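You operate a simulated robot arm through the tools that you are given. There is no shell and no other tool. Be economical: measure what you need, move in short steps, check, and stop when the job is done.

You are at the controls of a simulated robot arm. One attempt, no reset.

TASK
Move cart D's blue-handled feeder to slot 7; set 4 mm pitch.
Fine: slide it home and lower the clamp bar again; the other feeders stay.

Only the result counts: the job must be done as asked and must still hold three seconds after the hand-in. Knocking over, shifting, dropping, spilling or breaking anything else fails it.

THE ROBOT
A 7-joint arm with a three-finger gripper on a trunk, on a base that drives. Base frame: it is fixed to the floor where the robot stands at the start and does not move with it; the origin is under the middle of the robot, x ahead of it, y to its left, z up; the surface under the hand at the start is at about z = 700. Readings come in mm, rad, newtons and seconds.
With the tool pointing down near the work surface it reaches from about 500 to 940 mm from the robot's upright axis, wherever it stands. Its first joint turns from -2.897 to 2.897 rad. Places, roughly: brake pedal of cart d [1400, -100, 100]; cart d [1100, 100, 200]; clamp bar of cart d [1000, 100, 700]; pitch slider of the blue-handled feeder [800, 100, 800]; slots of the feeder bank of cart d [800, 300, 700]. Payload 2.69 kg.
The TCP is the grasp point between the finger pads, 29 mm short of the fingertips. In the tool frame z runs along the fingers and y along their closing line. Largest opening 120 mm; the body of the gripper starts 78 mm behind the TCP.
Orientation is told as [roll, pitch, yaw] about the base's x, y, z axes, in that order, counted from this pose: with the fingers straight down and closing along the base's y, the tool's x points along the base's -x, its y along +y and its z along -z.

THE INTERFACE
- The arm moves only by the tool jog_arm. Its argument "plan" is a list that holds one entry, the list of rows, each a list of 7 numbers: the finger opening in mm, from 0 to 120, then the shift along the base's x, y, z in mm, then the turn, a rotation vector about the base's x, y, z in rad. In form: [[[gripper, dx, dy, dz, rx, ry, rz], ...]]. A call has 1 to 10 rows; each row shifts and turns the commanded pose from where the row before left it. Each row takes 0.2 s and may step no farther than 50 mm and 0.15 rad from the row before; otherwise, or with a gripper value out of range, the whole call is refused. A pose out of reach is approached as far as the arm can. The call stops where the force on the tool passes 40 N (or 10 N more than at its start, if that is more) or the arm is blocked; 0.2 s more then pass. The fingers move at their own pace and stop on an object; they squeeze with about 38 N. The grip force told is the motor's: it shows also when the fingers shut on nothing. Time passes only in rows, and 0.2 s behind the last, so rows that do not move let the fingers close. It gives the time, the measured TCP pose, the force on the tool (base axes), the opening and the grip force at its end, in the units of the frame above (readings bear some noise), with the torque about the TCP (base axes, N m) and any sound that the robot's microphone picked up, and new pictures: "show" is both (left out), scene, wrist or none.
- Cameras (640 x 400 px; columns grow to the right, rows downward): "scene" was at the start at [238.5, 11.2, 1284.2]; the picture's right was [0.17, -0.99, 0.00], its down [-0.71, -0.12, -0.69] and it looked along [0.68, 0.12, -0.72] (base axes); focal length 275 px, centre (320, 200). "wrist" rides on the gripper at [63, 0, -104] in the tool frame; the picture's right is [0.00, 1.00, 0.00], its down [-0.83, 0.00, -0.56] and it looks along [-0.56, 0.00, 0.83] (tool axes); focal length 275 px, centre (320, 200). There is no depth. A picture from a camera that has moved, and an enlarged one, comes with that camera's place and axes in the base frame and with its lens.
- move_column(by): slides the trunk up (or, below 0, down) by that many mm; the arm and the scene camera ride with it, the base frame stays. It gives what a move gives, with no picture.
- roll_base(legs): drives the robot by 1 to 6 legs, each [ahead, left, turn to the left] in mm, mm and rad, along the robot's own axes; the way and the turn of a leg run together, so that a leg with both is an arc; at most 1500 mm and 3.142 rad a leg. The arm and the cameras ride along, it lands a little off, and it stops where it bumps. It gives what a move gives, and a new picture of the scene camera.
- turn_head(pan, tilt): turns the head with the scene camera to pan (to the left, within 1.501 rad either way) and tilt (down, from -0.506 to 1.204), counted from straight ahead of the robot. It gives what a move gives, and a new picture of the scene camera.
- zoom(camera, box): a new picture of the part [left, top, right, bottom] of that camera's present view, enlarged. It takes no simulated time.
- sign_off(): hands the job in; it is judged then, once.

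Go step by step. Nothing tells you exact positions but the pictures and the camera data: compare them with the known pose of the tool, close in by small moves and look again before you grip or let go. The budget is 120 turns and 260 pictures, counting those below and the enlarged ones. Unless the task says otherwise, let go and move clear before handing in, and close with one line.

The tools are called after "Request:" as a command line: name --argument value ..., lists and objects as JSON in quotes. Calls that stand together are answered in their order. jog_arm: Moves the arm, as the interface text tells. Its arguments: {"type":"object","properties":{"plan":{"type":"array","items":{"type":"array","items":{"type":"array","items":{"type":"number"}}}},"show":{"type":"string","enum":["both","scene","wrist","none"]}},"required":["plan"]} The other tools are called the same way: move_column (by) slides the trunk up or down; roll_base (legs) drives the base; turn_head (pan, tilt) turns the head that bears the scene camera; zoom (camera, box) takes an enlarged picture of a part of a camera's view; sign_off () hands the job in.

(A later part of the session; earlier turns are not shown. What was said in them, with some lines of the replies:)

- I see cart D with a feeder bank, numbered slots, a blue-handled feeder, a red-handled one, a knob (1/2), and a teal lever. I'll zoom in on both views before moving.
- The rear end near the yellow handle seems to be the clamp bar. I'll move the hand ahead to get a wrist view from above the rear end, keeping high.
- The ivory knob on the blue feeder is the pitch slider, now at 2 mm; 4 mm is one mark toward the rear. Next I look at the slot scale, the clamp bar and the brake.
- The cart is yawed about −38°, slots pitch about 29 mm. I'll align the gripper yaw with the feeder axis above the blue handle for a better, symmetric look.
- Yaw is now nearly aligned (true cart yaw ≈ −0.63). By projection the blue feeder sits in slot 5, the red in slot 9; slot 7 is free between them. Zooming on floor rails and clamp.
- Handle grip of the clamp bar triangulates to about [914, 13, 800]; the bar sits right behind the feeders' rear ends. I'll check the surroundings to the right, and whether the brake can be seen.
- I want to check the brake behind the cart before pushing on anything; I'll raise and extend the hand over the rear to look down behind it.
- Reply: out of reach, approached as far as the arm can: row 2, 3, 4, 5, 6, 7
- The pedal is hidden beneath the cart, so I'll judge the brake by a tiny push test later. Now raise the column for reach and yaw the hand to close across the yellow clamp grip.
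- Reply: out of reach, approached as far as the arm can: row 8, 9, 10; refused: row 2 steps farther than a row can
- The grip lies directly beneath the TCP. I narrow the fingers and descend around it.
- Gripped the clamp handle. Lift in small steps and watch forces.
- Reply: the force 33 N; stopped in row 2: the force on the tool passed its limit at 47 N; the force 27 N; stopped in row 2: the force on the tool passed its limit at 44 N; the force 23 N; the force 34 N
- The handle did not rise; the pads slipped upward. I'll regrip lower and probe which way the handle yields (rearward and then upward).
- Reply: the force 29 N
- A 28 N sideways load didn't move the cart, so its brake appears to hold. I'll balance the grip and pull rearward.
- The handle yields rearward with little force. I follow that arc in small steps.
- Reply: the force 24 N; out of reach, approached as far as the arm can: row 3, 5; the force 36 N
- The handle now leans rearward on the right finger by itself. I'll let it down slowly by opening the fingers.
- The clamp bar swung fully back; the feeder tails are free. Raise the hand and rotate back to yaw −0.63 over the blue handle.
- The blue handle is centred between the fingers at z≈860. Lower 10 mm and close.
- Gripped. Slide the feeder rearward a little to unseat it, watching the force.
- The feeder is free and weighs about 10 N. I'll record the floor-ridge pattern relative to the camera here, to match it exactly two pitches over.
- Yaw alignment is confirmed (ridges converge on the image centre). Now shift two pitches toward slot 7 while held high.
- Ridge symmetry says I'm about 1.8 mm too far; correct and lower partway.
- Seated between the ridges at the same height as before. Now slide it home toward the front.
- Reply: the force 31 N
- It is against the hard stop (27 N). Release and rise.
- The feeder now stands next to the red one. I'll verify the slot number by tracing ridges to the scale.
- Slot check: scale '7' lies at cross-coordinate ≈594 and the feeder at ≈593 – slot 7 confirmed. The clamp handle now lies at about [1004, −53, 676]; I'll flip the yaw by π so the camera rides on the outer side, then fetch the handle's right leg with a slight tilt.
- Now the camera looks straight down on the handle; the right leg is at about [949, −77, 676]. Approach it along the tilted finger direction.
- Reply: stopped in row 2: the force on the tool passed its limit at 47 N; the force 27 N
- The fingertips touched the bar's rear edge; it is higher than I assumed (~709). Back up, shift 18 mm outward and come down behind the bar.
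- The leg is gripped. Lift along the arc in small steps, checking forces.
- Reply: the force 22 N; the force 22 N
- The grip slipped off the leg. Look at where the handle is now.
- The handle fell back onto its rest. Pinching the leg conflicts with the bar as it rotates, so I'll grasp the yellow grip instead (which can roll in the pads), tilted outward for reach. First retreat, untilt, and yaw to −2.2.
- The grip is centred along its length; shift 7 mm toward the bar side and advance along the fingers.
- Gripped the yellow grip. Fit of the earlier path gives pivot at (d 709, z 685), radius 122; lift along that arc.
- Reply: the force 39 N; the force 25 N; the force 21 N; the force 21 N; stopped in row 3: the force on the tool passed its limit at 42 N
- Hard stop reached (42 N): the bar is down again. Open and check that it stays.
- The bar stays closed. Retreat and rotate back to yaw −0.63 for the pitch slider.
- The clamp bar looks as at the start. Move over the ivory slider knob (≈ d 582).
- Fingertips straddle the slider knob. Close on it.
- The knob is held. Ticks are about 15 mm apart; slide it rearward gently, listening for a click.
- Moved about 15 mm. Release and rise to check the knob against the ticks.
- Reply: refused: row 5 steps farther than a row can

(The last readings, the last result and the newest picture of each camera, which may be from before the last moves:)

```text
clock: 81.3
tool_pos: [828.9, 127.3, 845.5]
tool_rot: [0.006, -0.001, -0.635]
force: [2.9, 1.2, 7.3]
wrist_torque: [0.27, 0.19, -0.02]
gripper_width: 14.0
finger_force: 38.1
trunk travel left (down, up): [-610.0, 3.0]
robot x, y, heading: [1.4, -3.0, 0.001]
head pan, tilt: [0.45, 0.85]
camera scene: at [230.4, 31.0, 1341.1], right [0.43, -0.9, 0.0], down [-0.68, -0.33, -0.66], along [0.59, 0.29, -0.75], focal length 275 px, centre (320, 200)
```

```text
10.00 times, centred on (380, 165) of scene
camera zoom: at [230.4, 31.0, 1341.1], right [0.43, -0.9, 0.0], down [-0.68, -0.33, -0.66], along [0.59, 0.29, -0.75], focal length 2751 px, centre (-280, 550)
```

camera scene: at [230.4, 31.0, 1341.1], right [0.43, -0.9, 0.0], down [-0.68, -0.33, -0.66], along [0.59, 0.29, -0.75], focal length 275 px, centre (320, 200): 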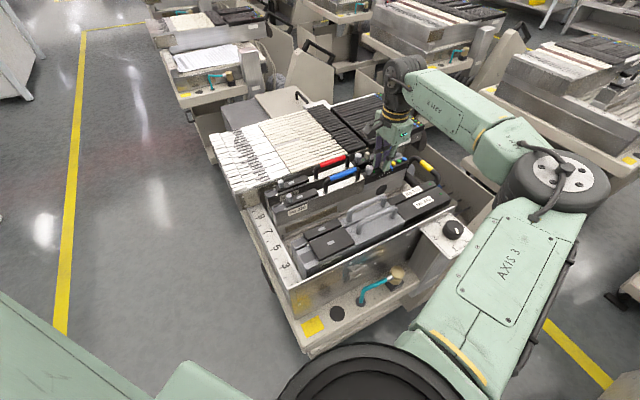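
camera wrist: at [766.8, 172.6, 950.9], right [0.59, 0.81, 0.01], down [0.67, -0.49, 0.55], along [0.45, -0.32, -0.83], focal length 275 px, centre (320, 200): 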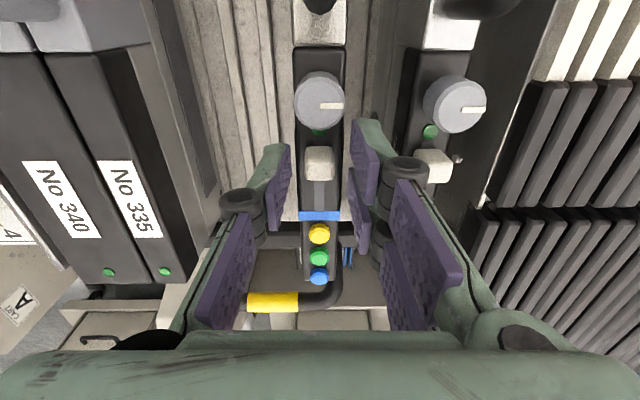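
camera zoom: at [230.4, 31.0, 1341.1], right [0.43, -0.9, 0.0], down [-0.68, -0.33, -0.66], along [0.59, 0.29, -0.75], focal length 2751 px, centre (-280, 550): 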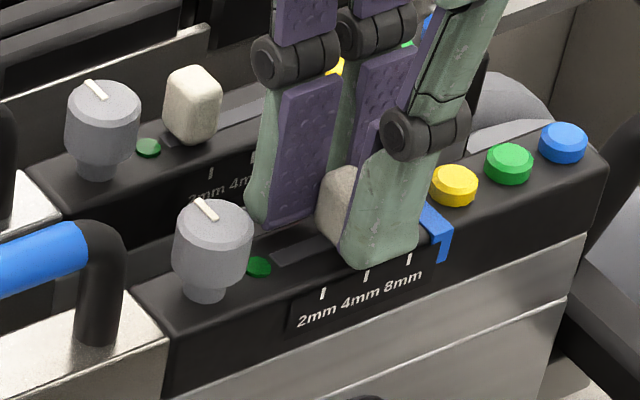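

Request:
jog_arm --plan '[[[30, 0, 0, 0, 0, 0, 0], [30, 0, 0, 0, 0, 0, 0], [30, 0, 0, 30, 0, 0, 0], [30, 0, 0, 40, 0, 0, 0], [30, 15, 20, 40, 0, 0, 0]]]' --show "wrist"

Request:
zoom --camera "scene" --box '[350, 145, 410, 185]'

Request:
zoom --camera "wrist" --box '[240, 60, 400, 190]'

```text
clock: 82.5
tool_pos: [841.6, 146.2, 954.9]
tool_rot: [0.006, 0.002, -0.637]
force: [-0.4, 1.1, 0.0]
wrist_torque: [0.01, -0.04, -0.01]
gripper_width: 30.0
finger_force: 0.1
trunk travel left (down, up): [-610.0, 3.0]
robot x, y, heading: [0.4, 0.6, -0.003]
head pan, tilt: [0.45, 0.85]
camera wrist: at [791.8, 183.4, 1058.0], right [0.59, 0.81, 0.01], down [0.67, -0.49, 0.55], along [0.45, -0.32, -0.83], focal length 275 px, centre (320, 200)
```

wrist: 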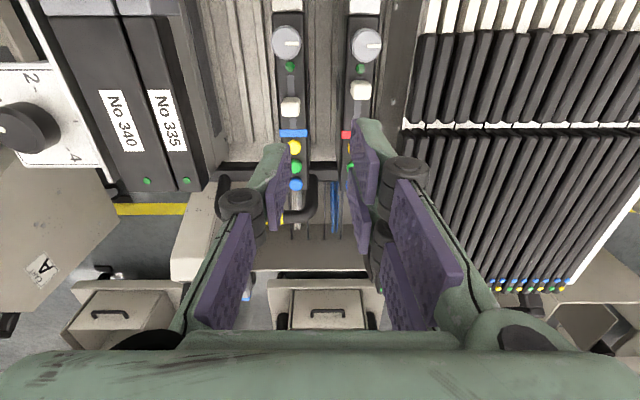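

```text
10.00 times, centred on (380, 165) of scene
camera zoom: at [230.7, 31.6, 1340.9], right [0.43, -0.9, 0.0], down [-0.68, -0.33, -0.66], along [0.59, 0.29, -0.75], focal length 2751 px, centre (-280, 550)
```

zoom: 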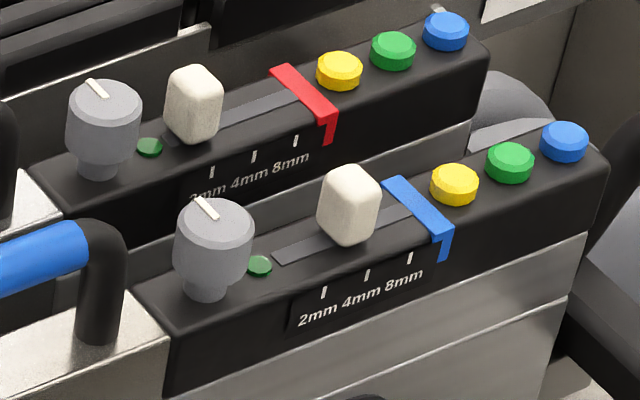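

```text
3.08 times, centred on (320, 125) of wrist
camera zoom: at [791.8, 183.4, 1058.0], right [0.59, 0.81, 0.01], down [0.67, -0.49, 0.55], along [0.45, -0.32, -0.83], focal length 847 px, centre (320, 431)
```

zoom: 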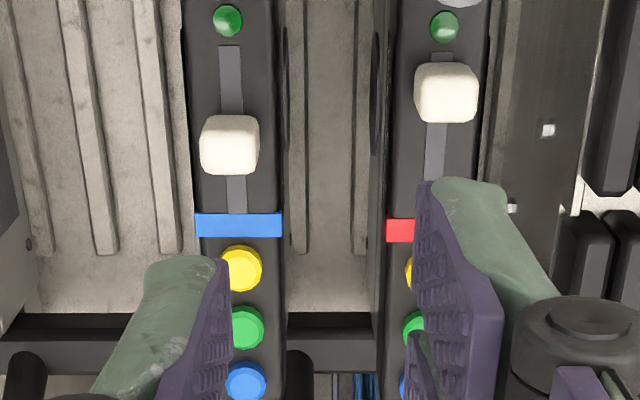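

The knob sits at the 4 mm tick (exactly one tick spacing beyond the red feeder's 2 mm setting). One last look at the clamp bar and the whole bank.

Request:
jog_arm --plan '[[[30, -30, 0, 40, 0, 0, 0], [30, -40, 0, 20, 0, 0, 0], [30, -40, 0, 0, 0, 0, 0], [30, -40, 0, 0, 0, 0, 0]]]' --show "wrist"

Request:
turn_head --pan -0.05 --tilt 0.65

Request:
zoom --camera "scene" --box '[200, 160, 360, 280]'

```text
clock: 83.5
tool_pos: [692.8, 146.2, 1015.6]
tool_rot: [0.005, -0.002, -0.636]
force: [0.3, 1.1, 0.7]
wrist_torque: [0.02, 0.01, -0.03]
gripper_width: 30.0
finger_force: 0.1
trunk travel left (down, up): [-610.0, 3.0]
robot x, y, heading: [5.0, -0.5, -0.001]
head pan, tilt: [0.45, 0.85]
camera wrist: at [643.1, 184.2, 1119.3], right [0.59, 0.81, 0.01], down [0.67, -0.49, 0.56], along [0.45, -0.32, -0.83], focal length 275 px, centre (320, 200)
```

wrist: 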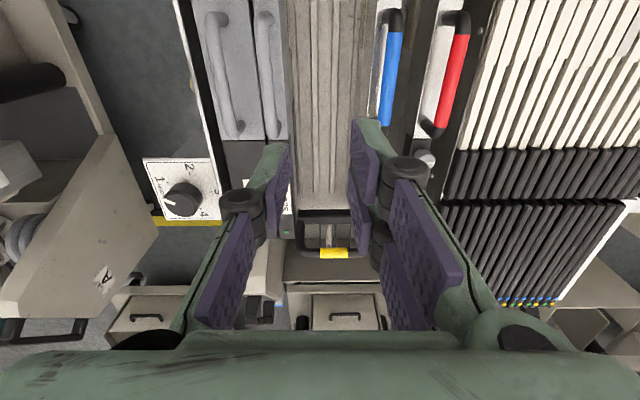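

```text
clock: 84.4
tool_pos: [694.6, 147.0, 1016.3]
tool_rot: [0.006, 0.001, -0.636]
force: [-0.2, 0.1, -0.2]
wrist_torque: [0.0, -0.02, 0.02]
gripper_width: 29.7
finger_force: 0.2
trunk travel left (down, up): [-610.0, 3.0]
robot x, y, heading: [0.1, 2.1, -0.003]
head pan, tilt: [-0.051, 0.649]
camera scene: at [247.2, -7.3, 1357.5], right [-0.05, -1.0, 0.0], down [-0.6, 0.03, -0.8], along [0.8, -0.04, -0.6], focal length 275 px, centre (320, 200)
```

scene: 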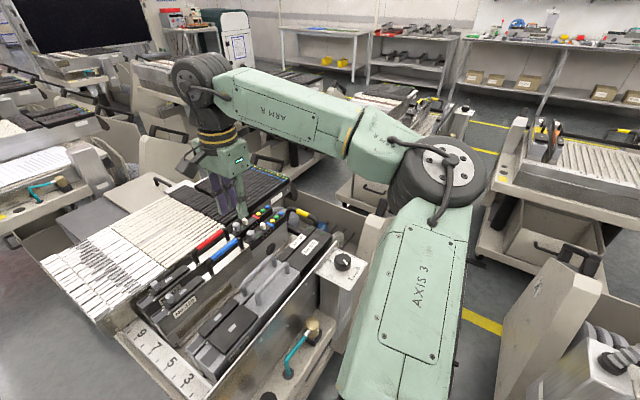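

```text
3.33 times, centred on (280, 220) of scene
camera zoom: at [247.2, -7.3, 1357.5], right [-0.05, -1.0, 0.0], down [-0.6, 0.03, -0.8], along [0.8, -0.04, -0.6], focal length 917 px, centre (453, 133)
```

zoom: 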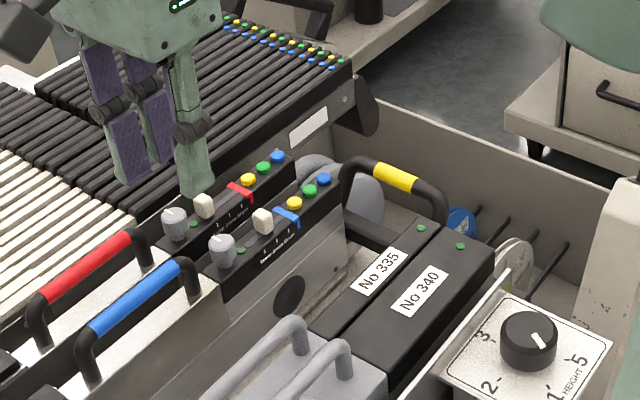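

Everything matches: the feeder is home in slot 7, the pitch knob is at 4 mm, the clamp bar is back at its original spot, and the neighbours and cart have not moved. I'm handing in.

Request:
sign_off

```text
The job is handed in.
```

Cart D's blue-handled feeder (No 320) is slid home in slot 7 with its pitch set to 4 mm. The clamp bar is lowered again and the other feeders are where they were. While I was closing the clamp bar, its handle slipped from the gripper once and fell back to its rest; I saw no damage and closed it on the second try.
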